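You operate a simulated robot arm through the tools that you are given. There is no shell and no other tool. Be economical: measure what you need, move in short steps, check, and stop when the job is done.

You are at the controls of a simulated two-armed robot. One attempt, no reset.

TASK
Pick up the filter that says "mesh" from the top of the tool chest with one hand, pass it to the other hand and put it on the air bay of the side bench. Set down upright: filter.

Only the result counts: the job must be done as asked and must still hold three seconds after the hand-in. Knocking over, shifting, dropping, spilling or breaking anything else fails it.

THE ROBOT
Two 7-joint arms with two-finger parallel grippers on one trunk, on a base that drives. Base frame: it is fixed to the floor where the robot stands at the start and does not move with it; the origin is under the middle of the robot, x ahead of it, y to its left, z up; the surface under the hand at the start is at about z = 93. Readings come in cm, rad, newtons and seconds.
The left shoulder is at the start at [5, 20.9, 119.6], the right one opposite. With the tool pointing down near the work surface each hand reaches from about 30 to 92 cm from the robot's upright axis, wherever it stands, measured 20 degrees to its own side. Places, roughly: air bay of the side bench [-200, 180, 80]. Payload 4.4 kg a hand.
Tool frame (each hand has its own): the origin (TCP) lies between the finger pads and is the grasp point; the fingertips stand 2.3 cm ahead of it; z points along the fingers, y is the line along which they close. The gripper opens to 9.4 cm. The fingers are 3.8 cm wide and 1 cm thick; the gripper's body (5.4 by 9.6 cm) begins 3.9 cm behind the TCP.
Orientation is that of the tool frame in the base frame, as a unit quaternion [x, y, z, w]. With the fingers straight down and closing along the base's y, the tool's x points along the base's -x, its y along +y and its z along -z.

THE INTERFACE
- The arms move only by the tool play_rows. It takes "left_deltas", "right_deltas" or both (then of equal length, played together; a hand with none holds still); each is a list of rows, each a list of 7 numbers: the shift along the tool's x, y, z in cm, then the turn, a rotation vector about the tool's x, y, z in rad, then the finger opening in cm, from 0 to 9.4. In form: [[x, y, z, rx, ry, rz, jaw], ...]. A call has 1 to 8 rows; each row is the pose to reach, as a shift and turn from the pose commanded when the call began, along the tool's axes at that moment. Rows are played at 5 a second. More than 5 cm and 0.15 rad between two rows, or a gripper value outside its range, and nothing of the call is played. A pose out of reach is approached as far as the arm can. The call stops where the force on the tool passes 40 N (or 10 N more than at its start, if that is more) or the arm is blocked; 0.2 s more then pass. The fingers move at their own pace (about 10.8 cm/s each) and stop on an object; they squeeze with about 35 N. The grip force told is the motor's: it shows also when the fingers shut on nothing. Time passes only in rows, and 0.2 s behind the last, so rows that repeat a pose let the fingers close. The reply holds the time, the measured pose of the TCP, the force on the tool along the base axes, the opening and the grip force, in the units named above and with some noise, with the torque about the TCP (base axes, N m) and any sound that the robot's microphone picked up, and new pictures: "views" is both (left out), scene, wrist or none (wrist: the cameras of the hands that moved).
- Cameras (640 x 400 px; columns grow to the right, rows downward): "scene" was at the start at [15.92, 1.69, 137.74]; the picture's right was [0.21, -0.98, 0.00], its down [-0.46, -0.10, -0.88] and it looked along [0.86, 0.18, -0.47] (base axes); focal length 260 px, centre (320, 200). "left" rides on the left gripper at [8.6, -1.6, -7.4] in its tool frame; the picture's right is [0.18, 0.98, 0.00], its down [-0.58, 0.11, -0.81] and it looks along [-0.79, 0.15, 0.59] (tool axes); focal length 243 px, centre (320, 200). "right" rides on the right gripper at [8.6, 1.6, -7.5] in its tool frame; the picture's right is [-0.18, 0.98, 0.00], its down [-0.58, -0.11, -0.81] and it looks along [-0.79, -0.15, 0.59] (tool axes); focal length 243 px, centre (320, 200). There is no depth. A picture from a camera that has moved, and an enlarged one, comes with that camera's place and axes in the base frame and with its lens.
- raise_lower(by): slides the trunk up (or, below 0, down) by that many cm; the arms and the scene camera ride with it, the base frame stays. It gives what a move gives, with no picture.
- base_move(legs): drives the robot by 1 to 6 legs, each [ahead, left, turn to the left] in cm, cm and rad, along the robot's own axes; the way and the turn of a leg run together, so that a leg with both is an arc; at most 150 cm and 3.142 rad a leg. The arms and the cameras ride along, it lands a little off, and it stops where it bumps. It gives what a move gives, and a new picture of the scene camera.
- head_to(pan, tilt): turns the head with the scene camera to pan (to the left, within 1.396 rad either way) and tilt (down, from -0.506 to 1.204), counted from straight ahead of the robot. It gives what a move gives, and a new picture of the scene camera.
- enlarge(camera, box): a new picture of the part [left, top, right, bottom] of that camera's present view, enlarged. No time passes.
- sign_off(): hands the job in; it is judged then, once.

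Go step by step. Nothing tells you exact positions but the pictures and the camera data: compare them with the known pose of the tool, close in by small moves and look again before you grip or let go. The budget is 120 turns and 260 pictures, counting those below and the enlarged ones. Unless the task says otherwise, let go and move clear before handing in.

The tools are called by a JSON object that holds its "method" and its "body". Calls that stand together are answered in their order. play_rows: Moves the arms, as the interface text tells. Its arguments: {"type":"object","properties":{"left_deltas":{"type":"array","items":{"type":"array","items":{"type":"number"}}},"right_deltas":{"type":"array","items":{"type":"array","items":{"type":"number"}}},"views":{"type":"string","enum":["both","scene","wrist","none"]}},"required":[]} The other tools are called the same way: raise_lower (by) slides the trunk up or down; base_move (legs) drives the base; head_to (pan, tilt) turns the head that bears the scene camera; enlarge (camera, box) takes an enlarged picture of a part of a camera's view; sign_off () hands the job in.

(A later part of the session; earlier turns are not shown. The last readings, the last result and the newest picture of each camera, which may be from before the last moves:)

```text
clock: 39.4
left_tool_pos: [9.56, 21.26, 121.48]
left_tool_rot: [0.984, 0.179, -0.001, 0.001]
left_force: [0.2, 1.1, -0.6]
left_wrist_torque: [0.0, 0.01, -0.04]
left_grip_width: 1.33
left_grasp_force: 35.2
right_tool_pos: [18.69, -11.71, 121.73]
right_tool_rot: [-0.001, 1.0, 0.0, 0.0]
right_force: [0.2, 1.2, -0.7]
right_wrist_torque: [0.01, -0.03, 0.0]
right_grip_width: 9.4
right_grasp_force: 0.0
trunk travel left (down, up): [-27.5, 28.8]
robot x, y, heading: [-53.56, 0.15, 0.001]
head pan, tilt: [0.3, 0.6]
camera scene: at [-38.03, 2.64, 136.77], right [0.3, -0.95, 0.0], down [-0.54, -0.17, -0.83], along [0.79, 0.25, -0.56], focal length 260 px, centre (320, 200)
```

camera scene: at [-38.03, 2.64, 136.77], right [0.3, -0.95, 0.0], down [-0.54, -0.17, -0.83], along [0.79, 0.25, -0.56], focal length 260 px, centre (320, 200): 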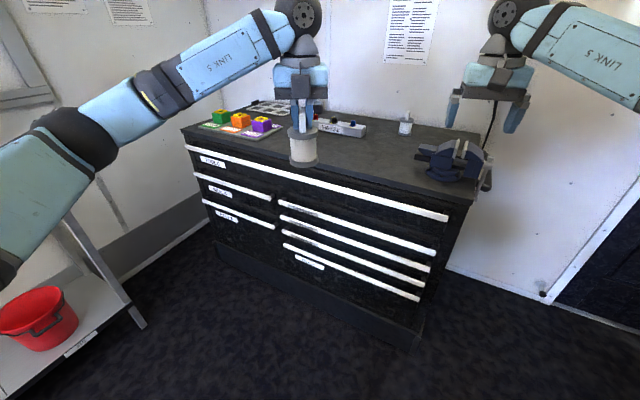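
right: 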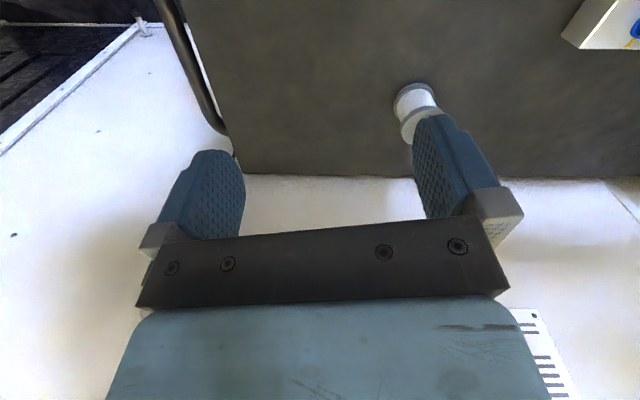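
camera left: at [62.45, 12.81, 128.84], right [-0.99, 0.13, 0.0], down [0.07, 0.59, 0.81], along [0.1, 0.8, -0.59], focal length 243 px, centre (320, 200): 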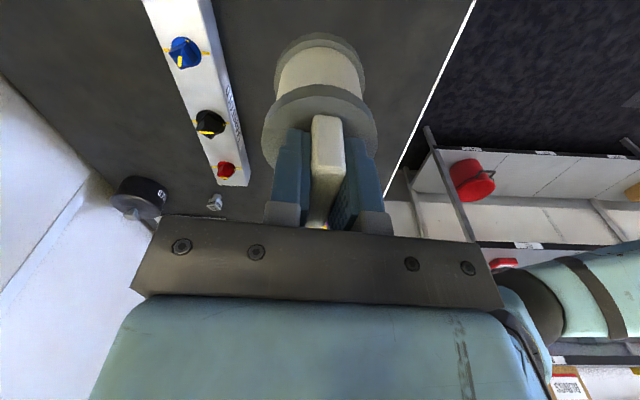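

Left yaw works. Now I'll yaw the right hand −135° and bring it nearer, with the left finishing its turn at the same time.

{"method": "play_rows", "body": {"left_deltas": [[0, 0, 0, 0, 0, -0.1, 0], [0, 0, 0, 0, 0, -0.2, 0], [0, 0, 0, 0, 0, -0.3, 0], [0, 0, 0, 0, 0, -0.43, 0], [0, 0, 0, 0, 0, -0.43, 0], [0, 0, 0, 0, 0, -0.43, 0], [0, 0, 0, 0, 0, -0.43, 0], [0, 0, 0, 0, 0, -0.43, 0]], "right_deltas": [[2.5, 0.6, 0.8, 0, 0, 0.145, 9.4], [5, 1.2, 1.5, 0, 0, 0.29, 9.4], [7.5, 1.8, 2.2, 0, 0, 0.435, 9.4], [10, 2.5, 3, 0, 0, 0.58, 9.4], [12.5, 3.1, 3.8, 0, 0, 0.725, 9.4], [15, 3.7, 4.5, 0, 0, 0.87, 9.4], [17.5, 4.3, 5.2, 0, 0, 1.015, 9.4], [20, 5, 6, 0, 0, 1.16, 9.4]], "views": "none"}}

{"method": "play_rows", "body": {"right_deltas": [[0, 0, 0, 0, 0, 0.15, 9.4], [0, 0, 0, 0, 0, 0.3, 9.4], [0, 0, 0, 0, 0, 0.45, 9.4], [0, 0, 0, 0, 0, 0.6, 9.4], [0, 0, 0, 0, 0, 0.75, 9.4], [0, 0, 0, 0, 0, 0.9, 9.4], [0, 0, 0, 0, 0, 1.05, 9.4], [0, 0, 0, 0, 0, 1.196, 9.4]]}}

```text
clock: 41.2
left_tool_pos: [9.41, 21.31, 121.52]
left_tool_rot: [0.924, 0.383, 0.0, 0.0]
left_force: [-0.1, 0.0, -0.2]
left_wrist_torque: [0.01, 0.02, -0.01]
left_grip_width: 1.3
left_grasp_force: 35.1
right_tool_pos: [-1.49, -6.89, 115.64]
right_tool_rot: [0.548, 0.836, 0.0, 0.0]
right_force: [-0.9, -0.4, -0.8]
right_wrist_torque: [-0.01, -0.01, 0.01]
right_grip_width: 9.4
right_grasp_force: 0.0
trunk travel left (down, up): [-27.5, 28.8]
robot x, y, heading: [-53.43, 0.08, -0.002]
head pan, tilt: [0.3, 0.6]
```

```text
clock: 43.0
left_tool_pos: [9.56, 21.46, 121.39]
left_tool_rot: [0.923, 0.384, -0.001, 0.0]
left_force: [-0.3, 0.7, -1.5]
left_wrist_torque: [0.01, -0.03, 0.0]
left_grip_width: 1.33
left_grasp_force: 35.1
right_tool_pos: [-1.38, -6.84, 115.65]
right_tool_rot: [0.924, 0.383, 0.001, -0.001]
right_force: [0.4, 0.1, 0.0]
right_wrist_torque: [-0.01, 0.01, 0.02]
right_grip_width: 9.4
right_grasp_force: 0.0
trunk travel left (down, up): [-27.5, 28.8]
robot x, y, heading: [-53.74, 0.22, -0.0]
head pan, tilt: [0.3, 0.6]
camera scene: at [-38.02, 2.65, 136.76], right [0.3, -0.95, 0.0], down [-0.54, -0.17, -0.83], along [0.79, 0.25, -0.56], focal length 260 px, centre (320, 200)
camera right: at [6.03, -1.79, 123.07], right [0.56, -0.83, 0.0], down [-0.49, -0.33, 0.81], along [-0.67, -0.46, -0.59], focal length 243 px, centre (320, 200)
```

scene: 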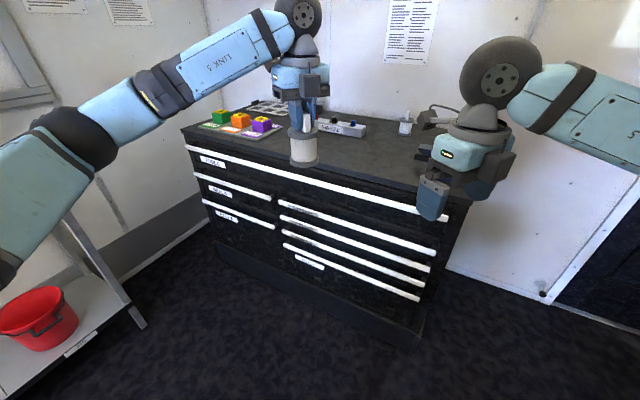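
right: 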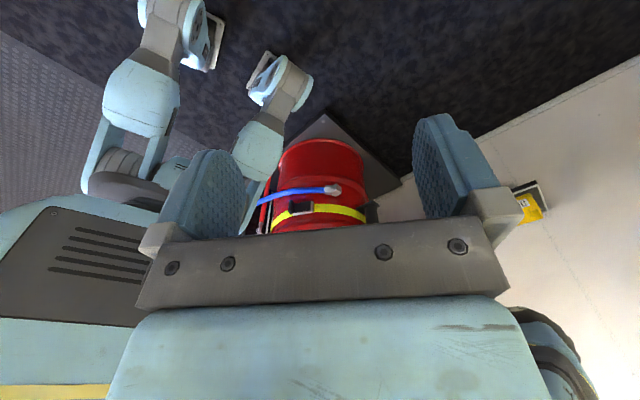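

Now I'll pitch the right hand up to horizontal about its y-axis.

{"method": "play_rows", "body": {"right_deltas": [[0, 0, 0, 0, 0.15, 0, 9.4], [0, 0, 0, 0, 0.3, 0, 9.4], [0, 0, 0, 0, 0.45, 0, 9.4], [0, 0, 0, 0, 0.6, 0, 9.4], [0, 0, 0, 0, 0.75, 0, 9.4], [0, 0, 0, 0, 0.9, 0, 9.4], [0, 0, 0, 0, 1.05, 0, 9.4], [0, 0, 0, 0, 1.2, 0, 9.4]], "views": "scene"}}

```text
clock: 44.8
left_tool_pos: [9.67, 21.27, 121.47]
left_tool_rot: [0.923, 0.384, 0.0, 0.0]
left_force: [0.6, 0.2, -1.2]
left_wrist_torque: [0.0, 0.01, -0.02]
left_grip_width: 1.31
left_grasp_force: 35.3
right_tool_pos: [-1.38, -7.02, 115.64]
right_tool_rot: [0.761, 0.316, 0.522, -0.218]
right_force: [0.0, -0.6, -0.5]
right_wrist_torque: [0.0, 0.0, 0.0]
right_grip_width: 9.39
right_grasp_force: 0.1
trunk travel left (down, up): [-27.5, 28.8]
robot x, y, heading: [-53.4, 0.08, 0.001]
head pan, tilt: [0.3, 0.6]
camera scene: at [-38.02, 2.6, 136.77], right [0.3, -0.95, 0.0], down [-0.54, -0.17, -0.83], along [0.79, 0.25, -0.56], focal length 260 px, centre (320, 200)
```

scene: 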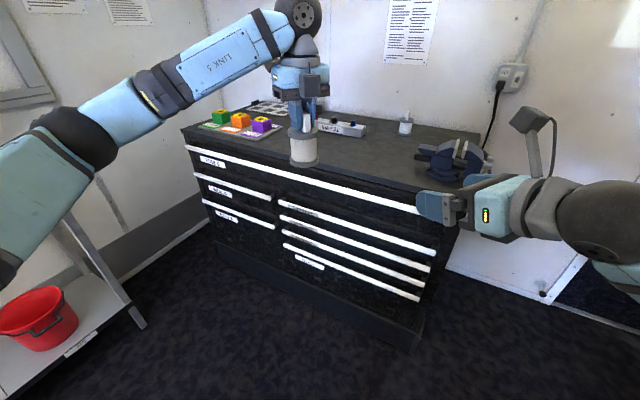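

{"method": "play_rows", "body": {"right_deltas": [[0, 0, 0, 0, 0.12, 0, 9.4], [0, 0, 0, 0, 0.25, 0, 9.4], [0, 0, 0, 0, 0.371, 0, 9.4], [0, 0, 0, 0, 0.371, 0, 9.4]], "views": "none"}}

{"method": "play_rows", "body": {"right_deltas": [[0, -3, 3, 0, 0, 0, 9.4], [0, -6, 6, 0, 0, 0, 9.4], [0, -9, 9, 0, 0, 0, 9.4], [0, -12.28, 11.5, 0, 0, 0, 9.4], [0, -12.28, 11.5, 0, 0, 0, 9.4]]}}

{"method": "enlarge", "body": {"camera": "right", "box": [200, 0, 440, 220]}}

```text
clock: 45.8
left_tool_pos: [9.6, 21.4, 121.4]
left_tool_rot: [0.924, 0.383, 0.0, 0.0]
left_force: [-0.4, -0.3, -0.6]
left_wrist_torque: [0.01, 0.0, 0.0]
left_grip_width: 1.31
left_grasp_force: 35.1
right_tool_pos: [-1.31, -6.91, 115.5]
right_tool_rot: [0.653, 0.271, 0.653, -0.271]
right_force: [0.2, 0.2, 0.0]
right_wrist_torque: [0.0, -0.03, 0.0]
right_grip_width: 9.38
right_grasp_force: 0.0
trunk travel left (down, up): [-27.5, 28.8]
robot x, y, heading: [-53.17, 0.37, 0.002]
head pan, tilt: [0.3, 0.6]
```

```text
clock: 46.9
left_tool_pos: [9.65, 21.42, 121.48]
left_tool_rot: [0.923, 0.384, 0.0, 0.0]
left_force: [-0.5, -0.4, -1.2]
left_wrist_torque: [-0.01, 0.02, -0.01]
left_grip_width: 1.32
left_grasp_force: 35.1
right_tool_pos: [2.52, 1.96, 108.23]
right_tool_rot: [0.677, 0.329, 0.636, -0.17]
right_force: [-0.2, -0.1, 0.8]
right_wrist_torque: [0.02, 0.01, -0.01]
right_grip_width: 9.4
right_grasp_force: 0.1
right hand out of reach, approached as far as the arm can: row 4, 5
trunk travel left (down, up): [-27.5, 28.8]
robot x, y, heading: [-53.57, -0.36, 0.001]
head pan, tilt: [0.3, 0.6]
stopped in row 5 (right hand): the arm was blocked; the commanded pose is now the measured one
camera scene: at [-37.98, 2.57, 136.75], right [0.3, -0.95, 0.0], down [-0.54, -0.17, -0.82], along [0.79, 0.25, -0.57], focal length 260 px, centre (320, 200)
camera right: at [-2.09, -2.0, 117.9], right [0.66, -0.76, 0.01], down [-0.66, -0.58, -0.48], along [0.37, 0.31, -0.88], focal length 243 px, centre (320, 200)
```

scene: 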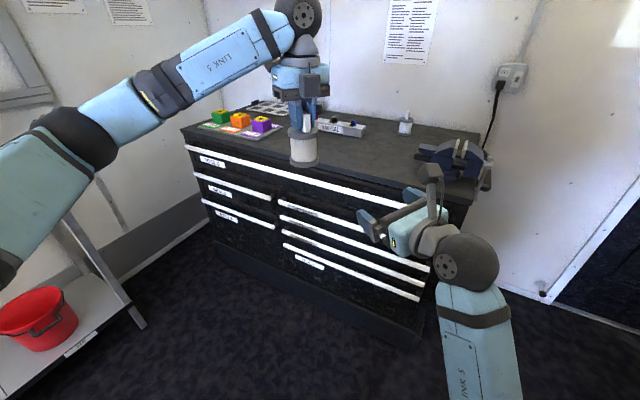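
right: 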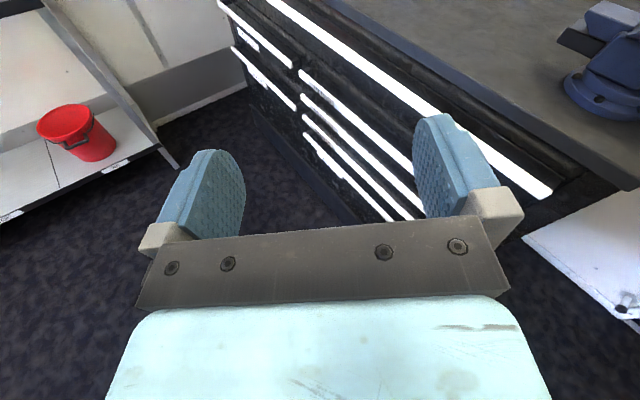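

```text
1.82 times, centred on (320, 110) of right
camera zoom: at [-2.09, -2.0, 117.9], right [0.66, -0.76, 0.01], down [-0.66, -0.58, -0.48], along [0.37, 0.31, -0.88], focal length 441 px, centre (320, 364)
```

zoom: 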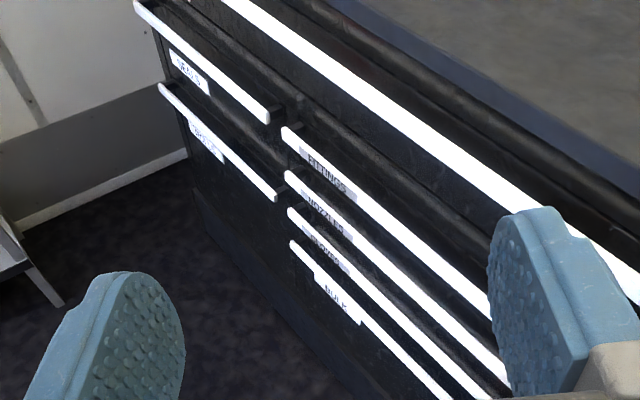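

The right arm hit its limit reaching that far across. I'll return it to a comfortable horizontal pose near robot-frame (52, 0), and bring the left hand to it instead.

{"method": "play_rows", "body": {"right_deltas": [[1.7, 0.06, -1.3, 0, 0, 0, 9.4], [3.4, 0.12, -2.6, 0.02, 0.05, 0.06, 9.4], [5, 0.18, -3.9, 0.04, 0.1, 0.12, 9.4], [6.74, 0.24, -5.19, 0.06, 0.14, 0.186, 9.4], [6.74, 0.24, -5.19, 0.06, 0.14, 0.186, 9.4]]}}

```text
clock: 48.1
left_tool_pos: [9.52, 21.43, 121.43]
left_tool_rot: [0.923, 0.384, 0.0, 0.001]
left_force: [0.0, 0.5, -0.6]
left_wrist_torque: [0.04, 0.01, -0.04]
left_grip_width: 1.31
left_grasp_force: 34.8
right_tool_pos: [-1.45, 0.07, 115.59]
right_tool_rot: [0.653, 0.27, 0.653, -0.273]
right_force: [-0.1, -0.1, -0.4]
right_wrist_torque: [0.03, 0.03, 0.02]
right_grip_width: 9.42
right_grasp_force: 0.0
right hand out of reach, approached as far as the arm can: row 1
trunk travel left (down, up): [-27.5, 28.8]
robot x, y, heading: [-53.14, 0.48, 0.007]
head pan, tilt: [0.3, 0.6]
camera scene: at [-38.02, 2.64, 136.76], right [0.3, -0.95, 0.0], down [-0.54, -0.17, -0.82], along [0.79, 0.25, -0.57], focal length 260 px, centre (320, 200)
camera right: at [-5.43, -6.4, 124.27], right [0.7, -0.69, -0.19], down [-0.65, -0.49, -0.58], along [0.31, 0.53, -0.79], focal length 243 px, centre (320, 200)
```

scene: 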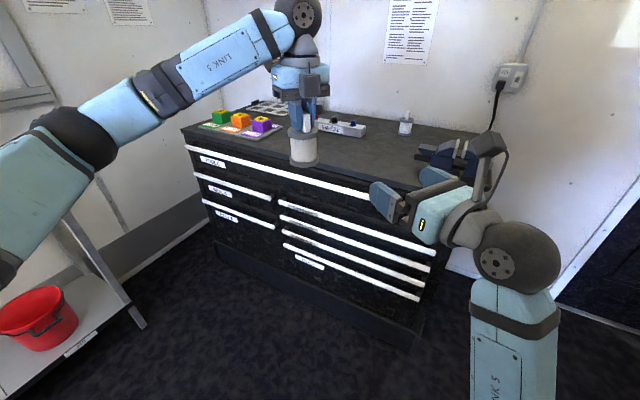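
right: 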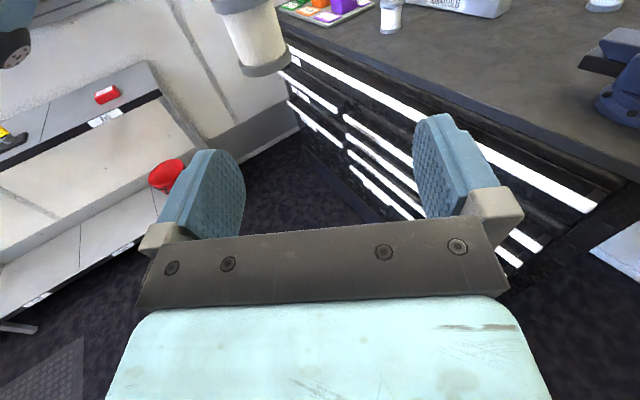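

The right hand is ready. I'll bring the left hand with the filter onto the right hand's finger axis, 12 cm ahead of it.

{"method": "play_rows", "body": {"left_deltas": [[-2.7, 1.8, 0, 0, 0, 0, 0], [-5.4, 3.6, 0, 0, 0, 0, 0], [-8.1, 5.5, 0, 0, 0, 0, 0], [-10.8, 7.28, 0, 0, 0, 0, 0], [-10.8, 7.28, 0, 0, 0, 0, 0]]}}

{"method": "enlarge", "body": {"camera": "right", "box": [200, 0, 440, 220]}}

{"method": "enlarge", "body": {"camera": "scene", "box": [270, 60, 500, 280]}}

```text
clock: 49.3
left_tool_pos: [7.22, 8.62, 121.43]
left_tool_rot: [0.923, 0.384, 0.0, 0.001]
left_force: [-0.2, 0.4, -1.3]
left_wrist_torque: [-0.01, 0.0, 0.02]
left_grip_width: 1.32
left_grasp_force: 34.8
right_tool_pos: [-1.45, 0.12, 115.44]
right_tool_rot: [0.653, 0.271, 0.653, -0.271]
right_force: [-0.3, 0.0, 0.1]
right_wrist_torque: [-0.01, -0.01, 0.01]
right_grip_width: 9.42
right_grasp_force: 0.1
trunk travel left (down, up): [-27.5, 28.8]
robot x, y, heading: [-53.5, 0.16, 0.001]
head pan, tilt: [0.3, 0.6]
camera scene: at [-38.02, 2.72, 136.76], right [0.3, -0.95, 0.0], down [-0.54, -0.17, -0.82], along [0.79, 0.25, -0.57], focal length 260 px, centre (320, 200)
camera left: at [12.21, 15.96, 128.79], right [0.83, -0.56, 0.0], down [-0.33, -0.49, 0.81], along [-0.45, -0.67, -0.59], focal length 243 px, centre (320, 200)
```

scene: 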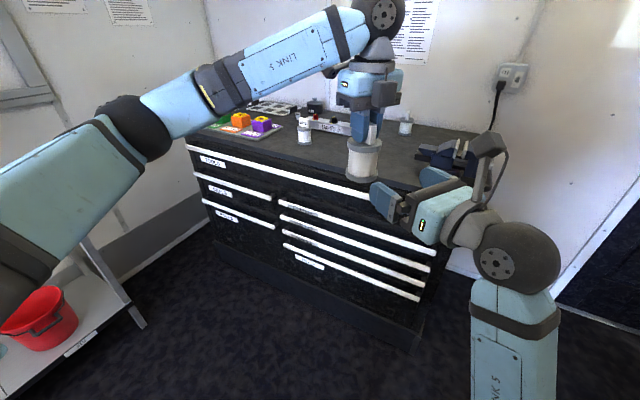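
left: 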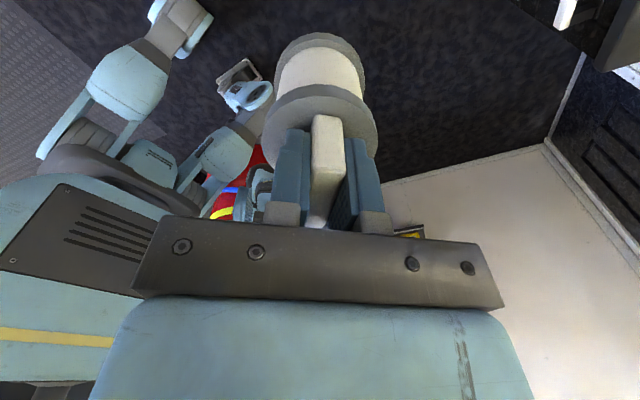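

```text
1.82 times, centred on (320, 110) of right
camera zoom: at [-5.42, -6.32, 124.22], right [0.7, -0.69, -0.19], down [-0.65, -0.5, -0.58], along [0.31, 0.52, -0.79], focal length 441 px, centre (320, 364)
```

zoom: 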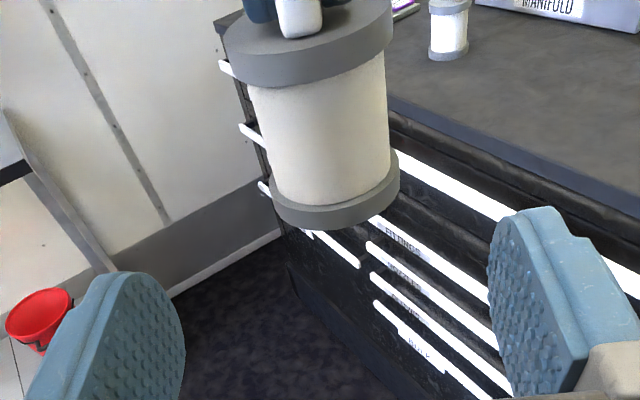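

```text
1.82 times, centred on (385, 170) of scene
camera zoom: at [-38.02, 2.72, 136.76], right [0.3, -0.95, 0.0], down [-0.54, -0.17, -0.82], along [0.79, 0.25, -0.57], focal length 472 px, centre (202, 254)
```

zoom: 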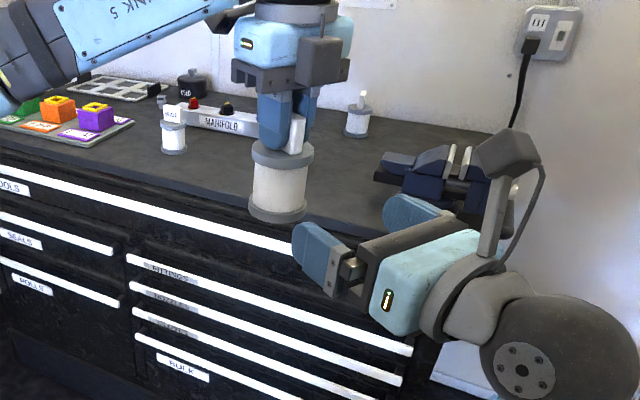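

The core centre sits within 0.1 cm of the right hand's height and is laterally centred. I'll bring the filter in 8 cm and check.

{"method": "play_rows", "body": {"left_deltas": [[-3, 0, 0, 0, 0, 0, 0], [-6, 0, 0, 0, 0, 0, 0], [-8, 0, 0, 0, 0, 0, 0], [-8, 0, 0, 0, 0, 0, 0]], "views": "none"}}

{"method": "enlarge", "body": {"camera": "right", "box": [160, 0, 480, 240]}}

{"method": "enlarge", "body": {"camera": "scene", "box": [320, 60, 550, 280]}}

```text
clock: 50.3
left_tool_pos: [1.57, 2.93, 121.52]
left_tool_rot: [0.923, 0.384, 0.0, 0.0]
left_force: [1.2, 0.0, -0.1]
left_wrist_torque: [-0.02, 0.01, 0.01]
left_grip_width: 1.36
left_grasp_force: 34.9
right_tool_pos: [-1.29, -0.06, 115.54]
right_tool_rot: [0.653, 0.272, 0.652, -0.272]
right_force: [0.2, 0.0, -0.6]
right_wrist_torque: [0.01, -0.04, 0.0]
right_grip_width: 9.4
right_grasp_force: 0.1
trunk travel left (down, up): [-27.5, 28.8]
robot x, y, heading: [-53.27, -0.14, -0.002]
head pan, tilt: [0.3, 0.6]
```

```text
1.67 times, centred on (320, 120) of right
camera zoom: at [-5.4, -6.36, 124.22], right [0.7, -0.69, -0.19], down [-0.65, -0.49, -0.58], along [0.31, 0.53, -0.79], focal length 404 px, centre (320, 333)
```

zoom: 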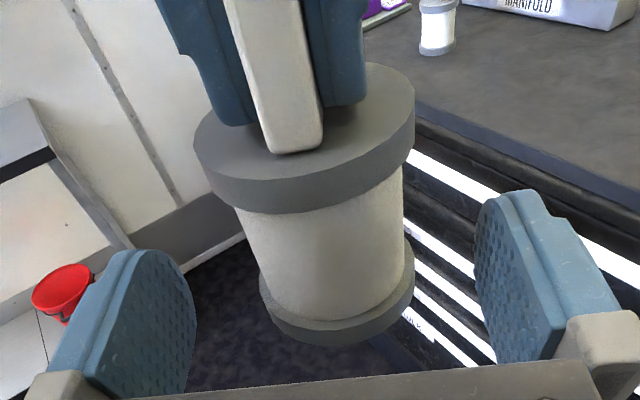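

```text
1.82 times, centred on (435, 170) of scene
camera zoom: at [-38.01, 2.67, 136.76], right [0.3, -0.95, 0.0], down [-0.54, -0.17, -0.82], along [0.79, 0.25, -0.57], focal length 472 px, centre (111, 254)
```

zoom: 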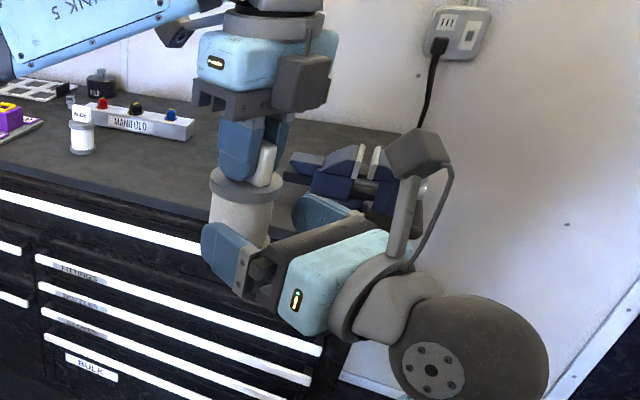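

The filter is centred between the right fingers. I'll bring it in the last 4 cm.

{"method": "play_rows", "body": {"left_deltas": [[-2, 0, 0, 0, 0, 0, 0], [-3.9, 0, 0, 0, 0, 0, 0], [-3.9, 0, 0, 0, 0, 0, 0]], "views": "none"}}

{"method": "enlarge", "body": {"camera": "right", "box": [160, 0, 480, 240]}}

{"method": "enlarge", "body": {"camera": "scene", "box": [340, 80, 500, 240]}}

```text
clock: 51.1
left_tool_pos: [-1.27, 0.1, 121.42]
left_tool_rot: [0.923, 0.385, 0.0, -0.001]
left_force: [0.5, 0.2, -0.9]
left_wrist_torque: [0.0, 0.04, -0.02]
left_grip_width: 1.32
left_grasp_force: 34.8
right_tool_pos: [-1.42, 0.04, 115.58]
right_tool_rot: [0.653, 0.271, 0.652, -0.273]
right_force: [0.5, -1.1, -0.3]
right_wrist_torque: [-0.04, 0.01, -0.02]
right_grip_width: 9.4
right_grasp_force: 0.1
trunk travel left (down, up): [-27.5, 28.8]
robot x, y, heading: [-53.73, 0.26, -0.001]
head pan, tilt: [0.3, 0.6]
```

```text
1.67 times, centred on (320, 120) of right
camera zoom: at [-5.42, -6.37, 124.22], right [0.7, -0.69, -0.19], down [-0.65, -0.49, -0.58], along [0.31, 0.53, -0.79], focal length 404 px, centre (320, 333)
```

zoom: 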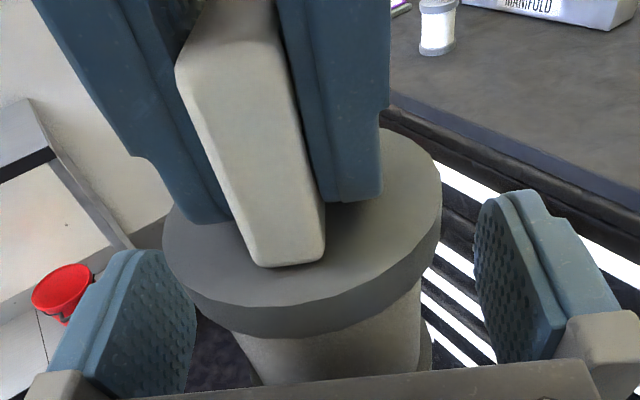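

```text
2.50 times, centred on (420, 160) of scene
camera zoom: at [-38.02, 2.66, 136.76], right [0.3, -0.95, 0.0], down [-0.54, -0.17, -0.82], along [0.79, 0.25, -0.57], focal length 650 px, centre (70, 300)
```

zoom: 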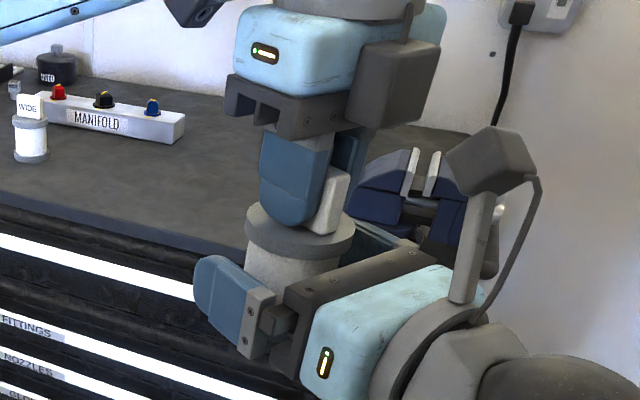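

Clearance is good. I'll close the right fingers on the core.

{"method": "play_rows", "body": {"right_deltas": [[0, 0, 0, 0, 0, 0, 7], [0, 0, 0, 0, 0, 0, 5.5], [0, 0, 0, 0, 0, 0, 4], [0, 0, 0, 0, 0, 0, 2], [0, 0, 0, 0, 0, 0, 2]], "views": "none"}}

{"method": "enlarge", "body": {"camera": "right", "box": [160, 0, 480, 240]}}

{"method": "enlarge", "body": {"camera": "scene", "box": [340, 80, 500, 240]}}

```text
clock: 52.3
left_tool_pos: [-1.19, 0.14, 121.36]
left_tool_rot: [0.924, 0.383, 0.0, 0.0]
left_force: [-13.2, 10.1, -1.6]
left_wrist_torque: [0.12, 0.22, 0.04]
left_grip_width: 1.32
left_grasp_force: 34.8
right_tool_pos: [-1.44, -0.09, 115.47]
right_tool_rot: [0.653, 0.272, 0.652, -0.272]
right_force: [12.9, -9.5, 2.1]
right_wrist_torque: [0.46, 0.5, -0.08]
right_grip_width: 5.97
right_grasp_force: 34.6
trunk travel left (down, up): [-27.5, 28.8]
robot x, y, heading: [-53.54, 0.36, -0.0]
head pan, tilt: [0.3, 0.6]
```

```text
1.67 times, centred on (320, 120) of right
camera zoom: at [-5.39, -6.44, 124.21], right [0.7, -0.69, -0.19], down [-0.65, -0.49, -0.58], along [0.31, 0.52, -0.79], focal length 404 px, centre (320, 333)
```

zoom: 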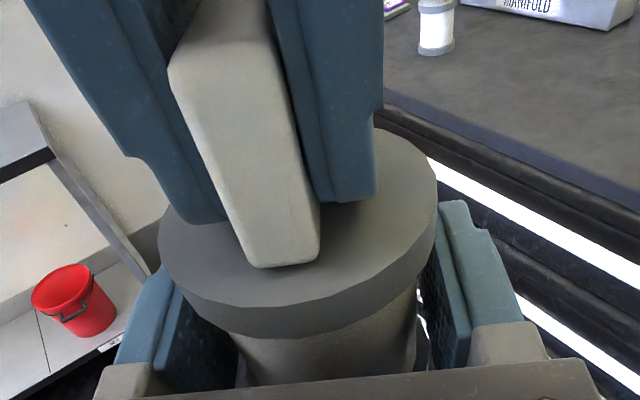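

```text
2.50 times, centred on (420, 160) of scene
camera zoom: at [-38.03, 2.64, 136.77], right [0.3, -0.95, 0.0], down [-0.54, -0.17, -0.83], along [0.79, 0.25, -0.56], focal length 650 px, centre (70, 300)
```

zoom: 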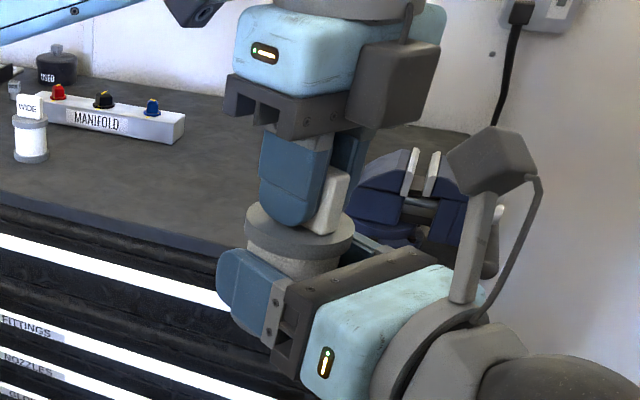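

The right hand holds the core at 5.97 cm with 35 N. Now I'll open the left and lift it clear.

{"method": "play_rows", "body": {"left_deltas": [[0, 0, 0, 0, 0, 0, 3], [0, 0, 0, 0, 0, 0, 5], [0, 0, 0, 0, 0, 0, 5]], "views": "none"}}

{"method": "play_rows", "body": {"left_deltas": [[0, 0, -1.5, 0, 0, 0, 5], [0, 0, -4, 0, 0, 0, 5], [0, 0, -8, 0, 0, 0, 5], [0, 0, -12, 0, 0, 0, 5], [0, 0, -12, 0, 0, 0, 5]], "views": "scene"}}

{"method": "enlarge", "body": {"camera": "scene", "box": [340, 80, 500, 240]}}

{"method": "enlarge", "body": {"camera": "right", "box": [160, 0, 480, 240]}}

```text
clock: 53.1
left_tool_pos: [-1.14, 0.19, 121.56]
left_tool_rot: [0.923, 0.384, 0.0, -0.001]
left_force: [0.1, -0.3, 0.0]
left_wrist_torque: [-0.02, -0.02, -0.01]
left_grip_width: 5.01
left_grasp_force: 0.0
right_tool_pos: [-1.47, 0.02, 115.52]
right_tool_rot: [0.653, 0.271, 0.652, -0.273]
right_force: [0.6, 0.0, 0.2]
right_wrist_torque: [0.02, -0.02, 0.03]
right_grip_width: 6.01
right_grasp_force: 35.3
trunk travel left (down, up): [-27.5, 28.8]
robot x, y, heading: [-53.48, 0.47, -0.004]
head pan, tilt: [0.3, 0.6]
```

```text
clock: 54.3
left_tool_pos: [-1.07, 0.17, 133.57]
left_tool_rot: [0.923, 0.384, 0.0, 0.001]
left_force: [-0.2, 0.0, -0.5]
left_wrist_torque: [0.02, 0.01, 0.01]
left_grip_width: 4.98
left_grasp_force: 0.1
right_tool_pos: [-1.36, -0.08, 115.48]
right_tool_rot: [0.653, 0.272, 0.652, -0.273]
right_force: [0.9, 0.4, 0.3]
right_wrist_torque: [-0.01, 0.0, -0.01]
right_grip_width: 5.96
right_grasp_force: 34.8
trunk travel left (down, up): [-27.5, 28.8]
robot x, y, heading: [-53.57, 0.45, 0.0]
head pan, tilt: [0.3, 0.6]
camera scene: at [-37.97, 2.66, 136.75], right [0.3, -0.95, 0.0], down [-0.54, -0.17, -0.82], along [0.79, 0.25, -0.57], focal length 260 px, centre (320, 200)
```

scene: 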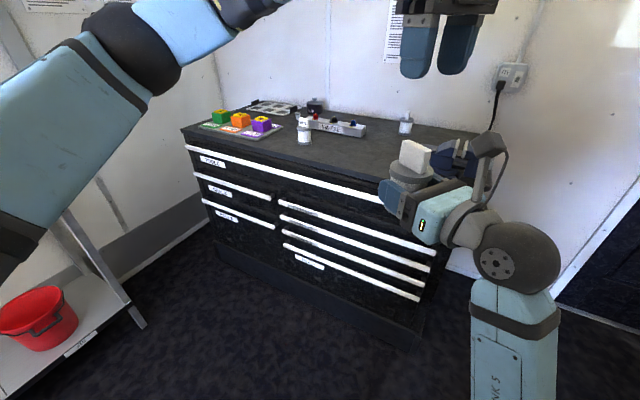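

```text
2.50 times, centred on (420, 160) of scene
camera zoom: at [-37.97, 2.66, 136.75], right [0.3, -0.95, 0.0], down [-0.54, -0.17, -0.82], along [0.79, 0.25, -0.57], focal length 650 px, centre (70, 300)
```

zoom: 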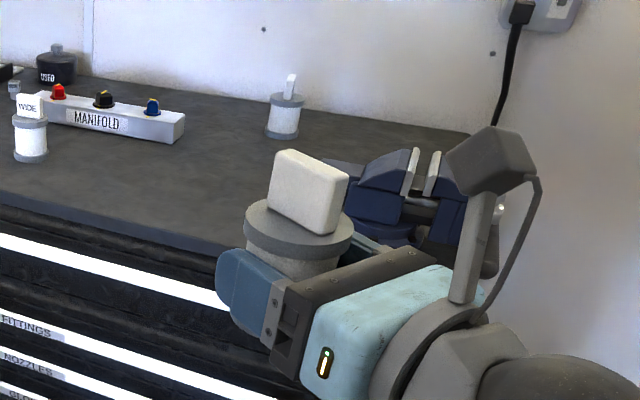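

```text
1.67 times, centred on (320, 120) of right
camera zoom: at [-5.37, -6.38, 124.19], right [0.7, -0.69, -0.19], down [-0.65, -0.49, -0.58], along [0.31, 0.53, -0.79], focal length 404 px, centre (320, 333)
```

zoom: 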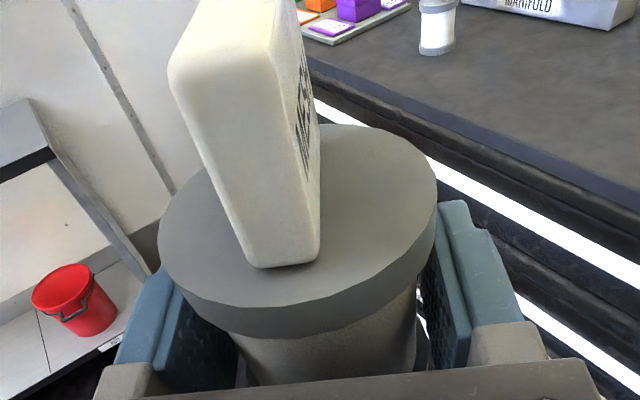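

Handover done: the filter stays upright in the right hand. I'll move the left hand away to the left.

{"method": "play_rows", "body": {"left_deltas": [[2.2, -4, 0, 0, 0, 0, 5], [4.4, -8, 0, 0, 0, 0, 5], [6.6, -12, 0, 0, 0, 0, 5], [8.8, -16, 0, 0, 0, 0, 5], [11, -20, 0, 0, 0, 0, 5], [13.2, -24, 0, 0, 0, 0, 5], [15.4, -28, 0, 0, 0, 0, 5], [17.6, -31.8, 0, 0, 0, 0, 5]], "views": "none"}}

{"method": "base_move", "body": {"legs": [[0, 0, 0.8]]}}

{"method": "head_to", "body": {"pan": 1.2, "tilt": 0.45}}

```text
clock: 56.1
left_tool_pos: [-11.37, 35.12, 133.33]
left_tool_rot: [0.924, 0.383, 0.002, 0.001]
left_force: [-0.7, 0.1, 0.2]
left_wrist_torque: [-0.02, -0.01, 0.02]
left_grip_width: 5.01
left_grasp_force: 0.1
right_tool_pos: [-1.48, 0.03, 115.57]
right_tool_rot: [0.653, 0.272, 0.652, -0.272]
right_force: [0.4, 0.0, 0.5]
right_wrist_torque: [0.03, -0.05, 0.02]
right_grip_width: 5.98
right_grasp_force: 35.0
trunk travel left (down, up): [-27.5, 28.8]
robot x, y, heading: [-53.78, 0.21, -0.0]
head pan, tilt: [0.3, 0.6]
```

```text
clock: 58.6
left_tool_pos: [-49.14, 54.67, 133.43]
left_tool_rot: [0.7, 0.714, -0.001, 0.001]
left_force: [-1.1, 0.8, -0.3]
left_wrist_torque: [0.0, -0.02, -0.01]
left_grip_width: 5.01
left_grasp_force: 0.0
right_tool_pos: [-17.14, 37.44, 115.62]
right_tool_rot: [-0.496, -0.504, -0.495, 0.505]
right_force: [0.5, 0.6, 0.2]
right_wrist_torque: [0.01, 0.02, 0.04]
right_grip_width: 6.01
right_grasp_force: 35.4
trunk travel left (down, up): [-27.5, 28.8]
robot x, y, heading: [-53.31, 0.25, 0.805]
head pan, tilt: [0.3, 0.6]
camera scene: at [-44.58, 12.75, 136.77], right [0.89, -0.45, 0.0], down [-0.25, -0.5, -0.83], along [0.37, 0.74, -0.56], focal length 260 px, centre (320, 200)
```

scene: 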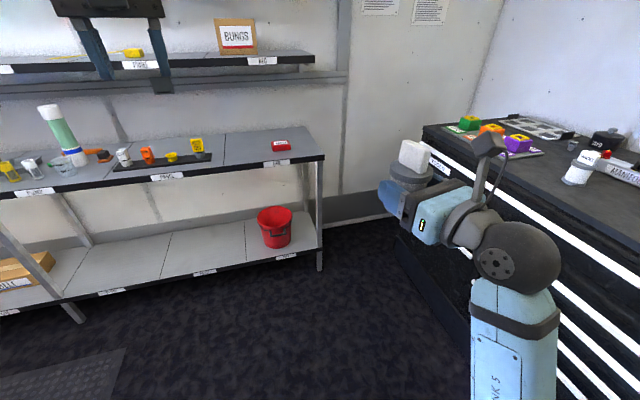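

```text
clock: 59.8
left_tool_pos: [-49.09, 54.55, 133.29]
left_tool_rot: [0.7, 0.714, -0.001, -0.001]
left_force: [-0.4, -0.1, -0.1]
left_wrist_torque: [0.01, 0.02, 0.03]
left_grip_width: 5.02
left_grasp_force: 0.1
right_tool_pos: [-17.12, 37.49, 115.52]
right_tool_rot: [-0.495, -0.505, -0.494, 0.506]
right_force: [-0.1, 0.2, 0.2]
right_wrist_torque: [-0.03, 0.03, 0.01]
right_grip_width: 5.97
right_grasp_force: 35.2
trunk travel left (down, up): [-27.5, 28.8]
robot x, y, heading: [-53.71, -0.02, 0.808]
head pan, tilt: [1.201, 0.45]
camera scene: at [-52.39, 13.2, 138.12], right [0.91, 0.42, 0.0], down [0.18, -0.4, -0.9], along [-0.38, 0.82, -0.44], focal length 260 px, centre (320, 200)
```

scene: 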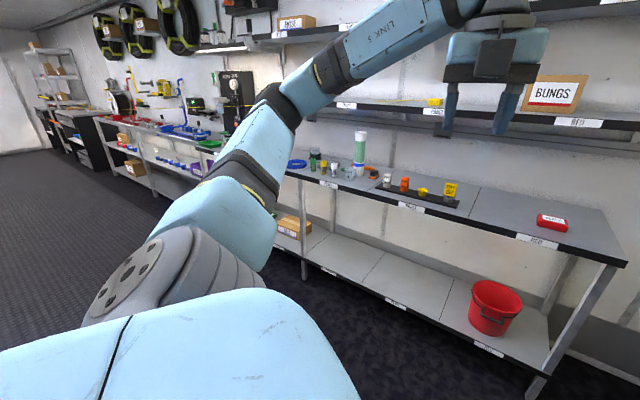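

The side bench's front edge is near y≈135. I'll turn the right hand to point straight ahead of the robot for placing, and look closer afterwards.

{"method": "play_rows", "body": {"right_deltas": [[0, 2, -1.2, -0.13, 0, 0, 2], [0, 4, -2.5, -0.26, 0, 0, 2], [0, 6.1, -3.7, -0.39, 0, 0, 2], [0, 8.1, -5, -0.52, 0, 0, 2], [0, 10.2, -6.2, -0.65, 0, 0, 2], [0, 12.2, -7.5, -0.785, 0, 0, 2], [0, 12.2, -7.5, -0.785, 0, 0, 2]], "views": "wrist"}}

```text
clock: 60.3
left_tool_pos: [-48.86, 54.61, 133.42]
left_tool_rot: [0.7, 0.714, 0.001, 0.0]
left_force: [0.7, 0.2, 0.4]
left_wrist_torque: [0.0, 0.0, -0.01]
left_grip_width: 4.99
left_grasp_force: 0.0
right_tool_pos: [-7.97, 33.24, 113.51]
right_tool_rot: [0.518, 0.51, 0.584, -0.362]
right_force: [-0.6, -0.2, 0.6]
right_wrist_torque: [-0.01, 0.01, -0.01]
right_grip_width: 5.97
right_grasp_force: 35.1
right hand out of reach, approached as far as the arm can: row 2
trunk travel left (down, up): [-27.5, 28.8]
robot x, y, heading: [-53.52, 0.57, 0.802]
head pan, tilt: [1.201, 0.45]
stopped in row 2 (right hand): the arm was blocked; the commanded pose is now the measured one
camera right: at [-9.72, 26.57, 122.74], right [0.97, -0.23, 0.04], down [-0.17, -0.82, -0.54], along [0.16, 0.52, -0.84], focal length 243 px, centre (320, 200)
```

right: 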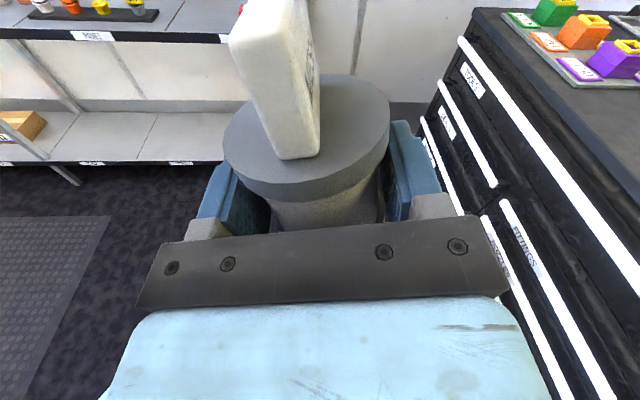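

That rotation isn't reachable, so I'll restore the previous good right-hand pose. I'll approach the bench obliquely by choosing the robot's heading instead.

{"method": "play_rows", "body": {"right_deltas": [[1.06, -2.3, 0.47, 0.063, 0.021, 0.054, 2], [2.12, -4.6, 0.94, 0.126, 0.042, 0.108, 2], [3.18, -6.9, 1.4, 0.189, 0.063, 0.161, 2], [4.24, -9.17, 1.87, 0.252, 0.084, 0.215, 2], [4.24, -9.17, 1.87, 0.252, 0.084, 0.215, 2]], "views": "wrist"}}

```text
clock: 61.5
left_tool_pos: [-49.02, 54.66, 133.3]
left_tool_rot: [0.7, 0.714, 0.0, 0.0]
left_force: [0.1, -0.5, 0.0]
left_wrist_torque: [-0.02, 0.0, 0.0]
left_grip_width: 5.0
left_grasp_force: 0.1
right_tool_pos: [-17.22, 37.57, 115.57]
right_tool_rot: [-0.495, -0.505, -0.492, 0.508]
right_force: [-0.2, -0.1, -0.6]
right_wrist_torque: [-0.04, -0.02, -0.02]
right_grip_width: 5.96
right_grasp_force: 34.9
trunk travel left (down, up): [-27.5, 28.8]
robot x, y, heading: [-53.4, 0.16, 0.799]
head pan, tilt: [1.201, 0.45]
camera right: at [-15.26, 30.27, 124.22], right [0.98, 0.02, -0.19], down [-0.09, -0.81, -0.58], along [-0.17, 0.59, -0.79], focal length 243 px, centre (320, 200)
```

right: 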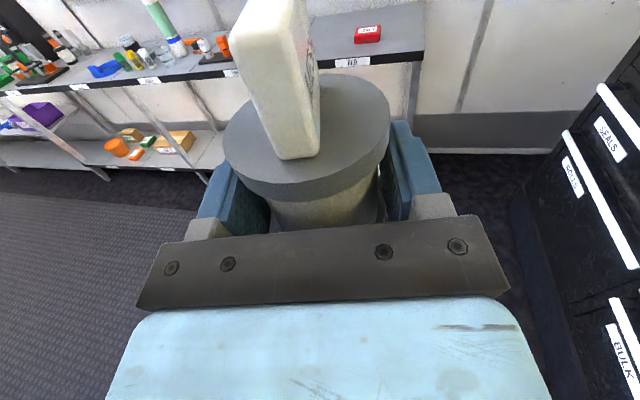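

Now I'll drive across the aisle toward the air bay, staying well short of the bench.

{"method": "base_move", "body": {"legs": [[-50, 118, 0]]}}

{"method": "head_to", "body": {"pan": 0.75, "tilt": 0.5}}

```text
clock: 72.4
left_tool_pos: [-171.34, 102.25, 133.4]
left_tool_rot: [0.697, 0.717, 0.0, 0.0]
left_force: [0.3, 0.8, -0.7]
left_wrist_torque: [0.03, 0.02, -0.02]
left_grip_width: 5.02
left_grasp_force: 0.0
right_tool_pos: [-139.31, 85.43, 115.64]
right_tool_rot: [-0.493, -0.507, -0.491, 0.508]
right_force: [-0.6, -0.2, -0.2]
right_wrist_torque: [0.01, 0.02, 0.0]
right_grip_width: 5.98
right_grasp_force: 35.2
trunk travel left (down, up): [-27.5, 28.8]
robot x, y, heading: [-175.36, 47.57, 0.813]
head pan, tilt: [1.201, 0.45]
camera scene: at [-174.34, 60.73, 138.12], right [0.9, 0.43, 0.0], down [0.19, -0.39, -0.9], along [-0.39, 0.81, -0.44], focal length 260 px, centre (320, 200)
```

scene: 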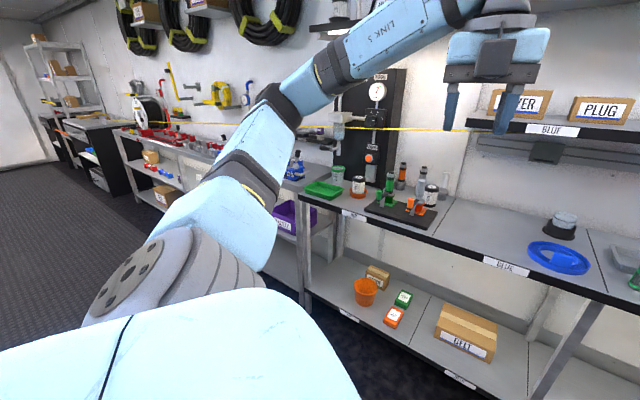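

```text
clock: 73.3
left_tool_pos: [-171.24, 102.3, 133.32]
left_tool_rot: [0.697, 0.717, 0.001, 0.0]
left_force: [0.1, 0.1, -0.7]
left_wrist_torque: [-0.04, -0.02, -0.03]
left_grip_width: 5.01
left_grasp_force: 0.1
right_tool_pos: [-139.36, 85.42, 115.54]
right_tool_rot: [-0.492, -0.508, -0.49, 0.51]
right_force: [0.2, 0.6, 0.0]
right_wrist_torque: [0.02, -0.01, 0.02]
right_grip_width: 6.0
right_grasp_force: 35.5
trunk travel left (down, up): [-27.5, 28.8]
robot x, y, heading: [-174.94, 47.23, 0.814]
head pan, tilt: [0.75, 0.499]
camera scene: at [-170.34, 61.52, 137.67], right [1.0, -0.01, 0.0], down [0.0, -0.48, -0.88], along [0.01, 0.88, -0.48], focal length 260 px, centre (320, 200)
```

scene: 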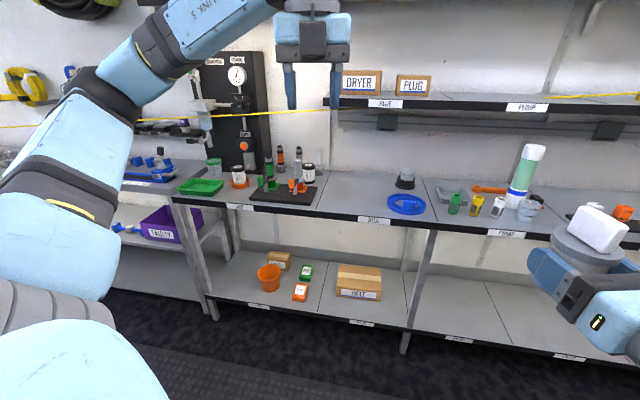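

I'll read the bay labels up close.

{"method": "enlarge", "body": {"camera": "scene", "box": [170, 130, 440, 250]}}

{"method": "enlarge", "body": {"camera": "scene", "box": [170, 180, 290, 240]}}

```text
2.37 times, centred on (305, 190) of scene
camera zoom: at [-170.34, 61.52, 137.67], right [1.0, -0.01, 0.0], down [0.0, -0.48, -0.88], along [0.01, 0.88, -0.48], focal length 616 px, centre (356, 224)
```

zoom: 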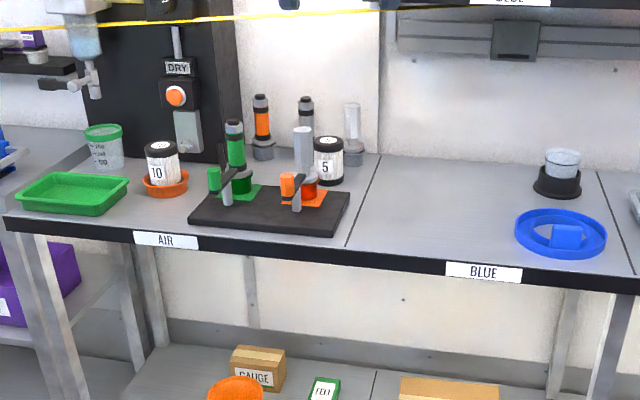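

```text
5.33 times, centred on (230, 210) of scene
camera zoom: at [-170.34, 61.52, 137.67], right [1.0, -0.01, 0.0], down [0.0, -0.48, -0.88], along [0.01, 0.88, -0.48], focal length 1386 px, centre (800, 147)
```

zoom: 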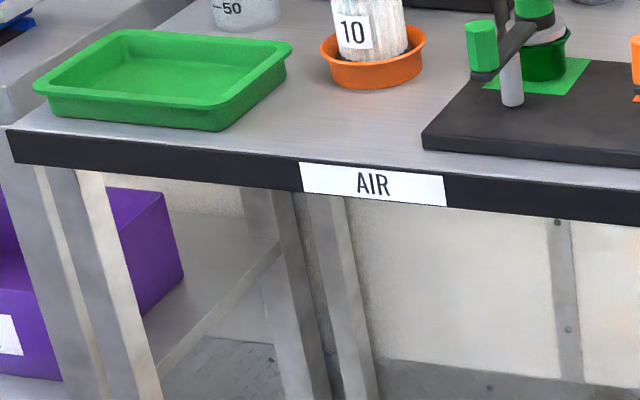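

I've found the AIR bay. There's a free spot at its front between the green tray and the black board, around [-212, 171], with the bench edge at y≈166 there. I'll retract the left hand first, then lower the trunk.

{"method": "play_rows", "body": {"left_deltas": [[-1, -3.3, -1.6, 0, 0, 0, 5], [-2, -6.5, -3.2, 0, 0, 0, 5], [-3, -9.8, -4.8, 0, 0, 0, 5], [-4, -13, -6.4, 0, 0, 0, 5], [-5, -16.3, -8, 0, 0, 0, 5]], "views": "none"}}

{"method": "raise_lower", "body": {"by": -26}}

```text
clock: 74.5
left_tool_pos: [-182.14, 95.77, 138.98]
left_tool_rot: [0.697, 0.717, 0.001, 0.001]
left_force: [-0.6, -0.2, -0.3]
left_wrist_torque: [0.01, 0.02, 0.0]
left_grip_width: 4.99
left_grasp_force: 0.1
left hand out of reach, approached as far as the arm can: row 4, 5
right_tool_pos: [-139.27, 85.32, 115.42]
right_tool_rot: [-0.492, -0.507, -0.491, 0.51]
right_force: [-0.5, -0.6, -0.5]
right_wrist_torque: [0.0, -0.01, -0.01]
right_grip_width: 5.99
right_grasp_force: 35.0
trunk travel left (down, up): [-27.5, 28.8]
robot x, y, heading: [-175.39, 47.92, 0.813]
head pan, tilt: [0.75, 0.499]
```

```text
clock: 75.9
left_tool_pos: [-181.89, 96.16, 133.42]
left_tool_rot: [0.698, 0.717, 0.0, 0.001]
left_force: [0.3, 0.5, -0.2]
left_wrist_torque: [-0.02, 0.0, -0.01]
left_grip_width: 5.0
left_grasp_force: 0.1
right_tool_pos: [-136.48, 94.45, 99.8]
right_tool_rot: [0.575, 0.544, 0.4, -0.462]
right_force: [0.5, 0.2, -0.4]
right_wrist_torque: [0.0, 0.03, 0.03]
right_grip_width: 5.98
right_grasp_force: 35.2
trunk travel left (down, up): [-21.2, 35.1]
robot x, y, heading: [-175.27, 47.75, 0.811]
head pan, tilt: [0.75, 0.499]
stopped: the arm was blocked; the commanded pose is now the measured one
```

Lowering the trunk blocked the right arm, because its forearm hangs below the wrist. I'll look at the arm's state.

{"method": "raise_lower", "body": {"by": 6.3}}

{"method": "head_to", "body": {"pan": -0.3, "tilt": 0.9}}

```text
clock: 76.9
left_tool_pos: [-182.1, 95.88, 139.09]
left_tool_rot: [0.697, 0.717, 0.0, 0.0]
left_force: [-0.6, 0.7, 0.9]
left_wrist_torque: [0.02, 0.04, 0.01]
left_grip_width: 5.0
left_grasp_force: 0.0
right_tool_pos: [-136.68, 93.95, 105.57]
right_tool_rot: [0.572, 0.544, 0.403, -0.464]
right_force: [0.0, -0.4, -0.4]
right_wrist_torque: [0.0, -0.04, -0.02]
right_grip_width: 5.98
right_grasp_force: 34.9
trunk travel left (down, up): [-27.5, 28.8]
robot x, y, heading: [-175.14, 47.81, 0.809]
head pan, tilt: [0.75, 0.499]
```

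```text
clock: 78.2
left_tool_pos: [-182.09, 95.89, 139.03]
left_tool_rot: [0.697, 0.717, 0.0, 0.0]
left_force: [0.2, 0.0, 0.0]
left_wrist_torque: [0.02, 0.02, 0.0]
left_grip_width: 4.99
left_grasp_force: 0.1
right_tool_pos: [-136.62, 93.97, 105.73]
right_tool_rot: [0.572, 0.543, 0.403, -0.464]
right_force: [-1.0, -0.1, -0.2]
right_wrist_torque: [0.01, -0.06, 0.0]
right_grip_width: 5.98
right_grasp_force: 34.7
trunk travel left (down, up): [-27.5, 28.8]
robot x, y, heading: [-175.18, 47.7, 0.81]
head pan, tilt: [-0.3, 0.901]
camera scene: at [-163.83, 56.12, 134.32], right [0.49, -0.87, 0.0], down [-0.68, -0.38, -0.62], along [0.54, 0.3, -0.78], focal length 260 px, centre (320, 200)
```

scene: 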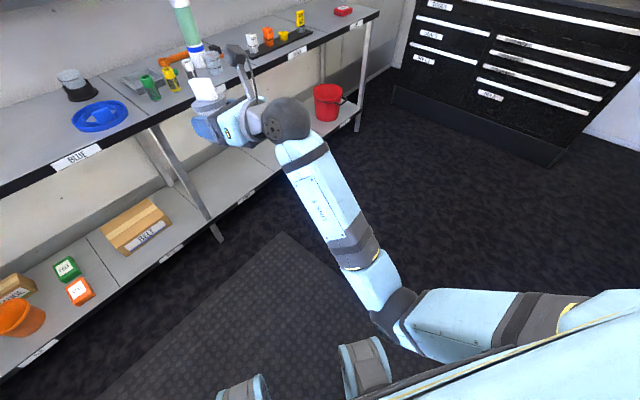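

The elbow hangs low near the base pods, so the arm itself should be lowered instead, with the forearm going level. I'll level the hand while lowering it about 10 cm.

{"method": "play_rows", "body": {"right_deltas": [[-2.9, 1.3, -1.1, 0, 0.062, -0.022, 2], [-5.8, 2.6, -2.2, 0, 0.125, -0.045, 2], [-8.8, 3.8, -3.3, 0.001, 0.187, -0.067, 2], [-11.7, 5.13, -4.35, 0.002, 0.249, -0.09, 2], [-11.7, 5.13, -4.35, 0.002, 0.249, -0.09, 2]], "views": "scene"}}

```text
clock: 79.1
left_tool_pos: [-182.17, 95.94, 139.63]
left_tool_rot: [0.698, 0.717, 0.0, 0.001]
left_force: [0.5, -0.2, -0.7]
left_wrist_torque: [-0.02, 0.0, -0.03]
left_grip_width: 5.01
left_grasp_force: 0.1
right_tool_pos: [-136.17, 92.37, 108.81]
right_tool_rot: [-0.442, -0.458, -0.512, 0.577]
right_force: [0.2, -0.6, 0.1]
right_wrist_torque: [-0.01, -0.01, 0.0]
right_grip_width: 5.97
right_grasp_force: 34.6
trunk travel left (down, up): [-27.5, 28.8]
robot x, y, heading: [-175.56, 47.93, 0.813]
head pan, tilt: [-0.3, 0.901]
stopped in row 4 (right hand): the arm was blocked; the commanded pose is now the measured one
camera scene: at [-163.81, 56.13, 134.84], right [0.49, -0.87, 0.0], down [-0.68, -0.38, -0.62], along [0.54, 0.3, -0.78], focal length 260 px, centre (320, 200)
```

scene: 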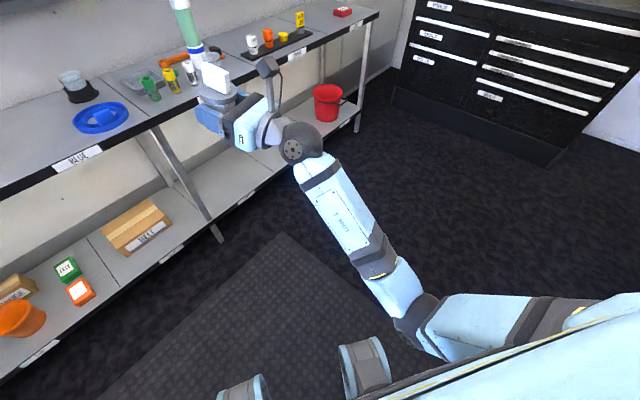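

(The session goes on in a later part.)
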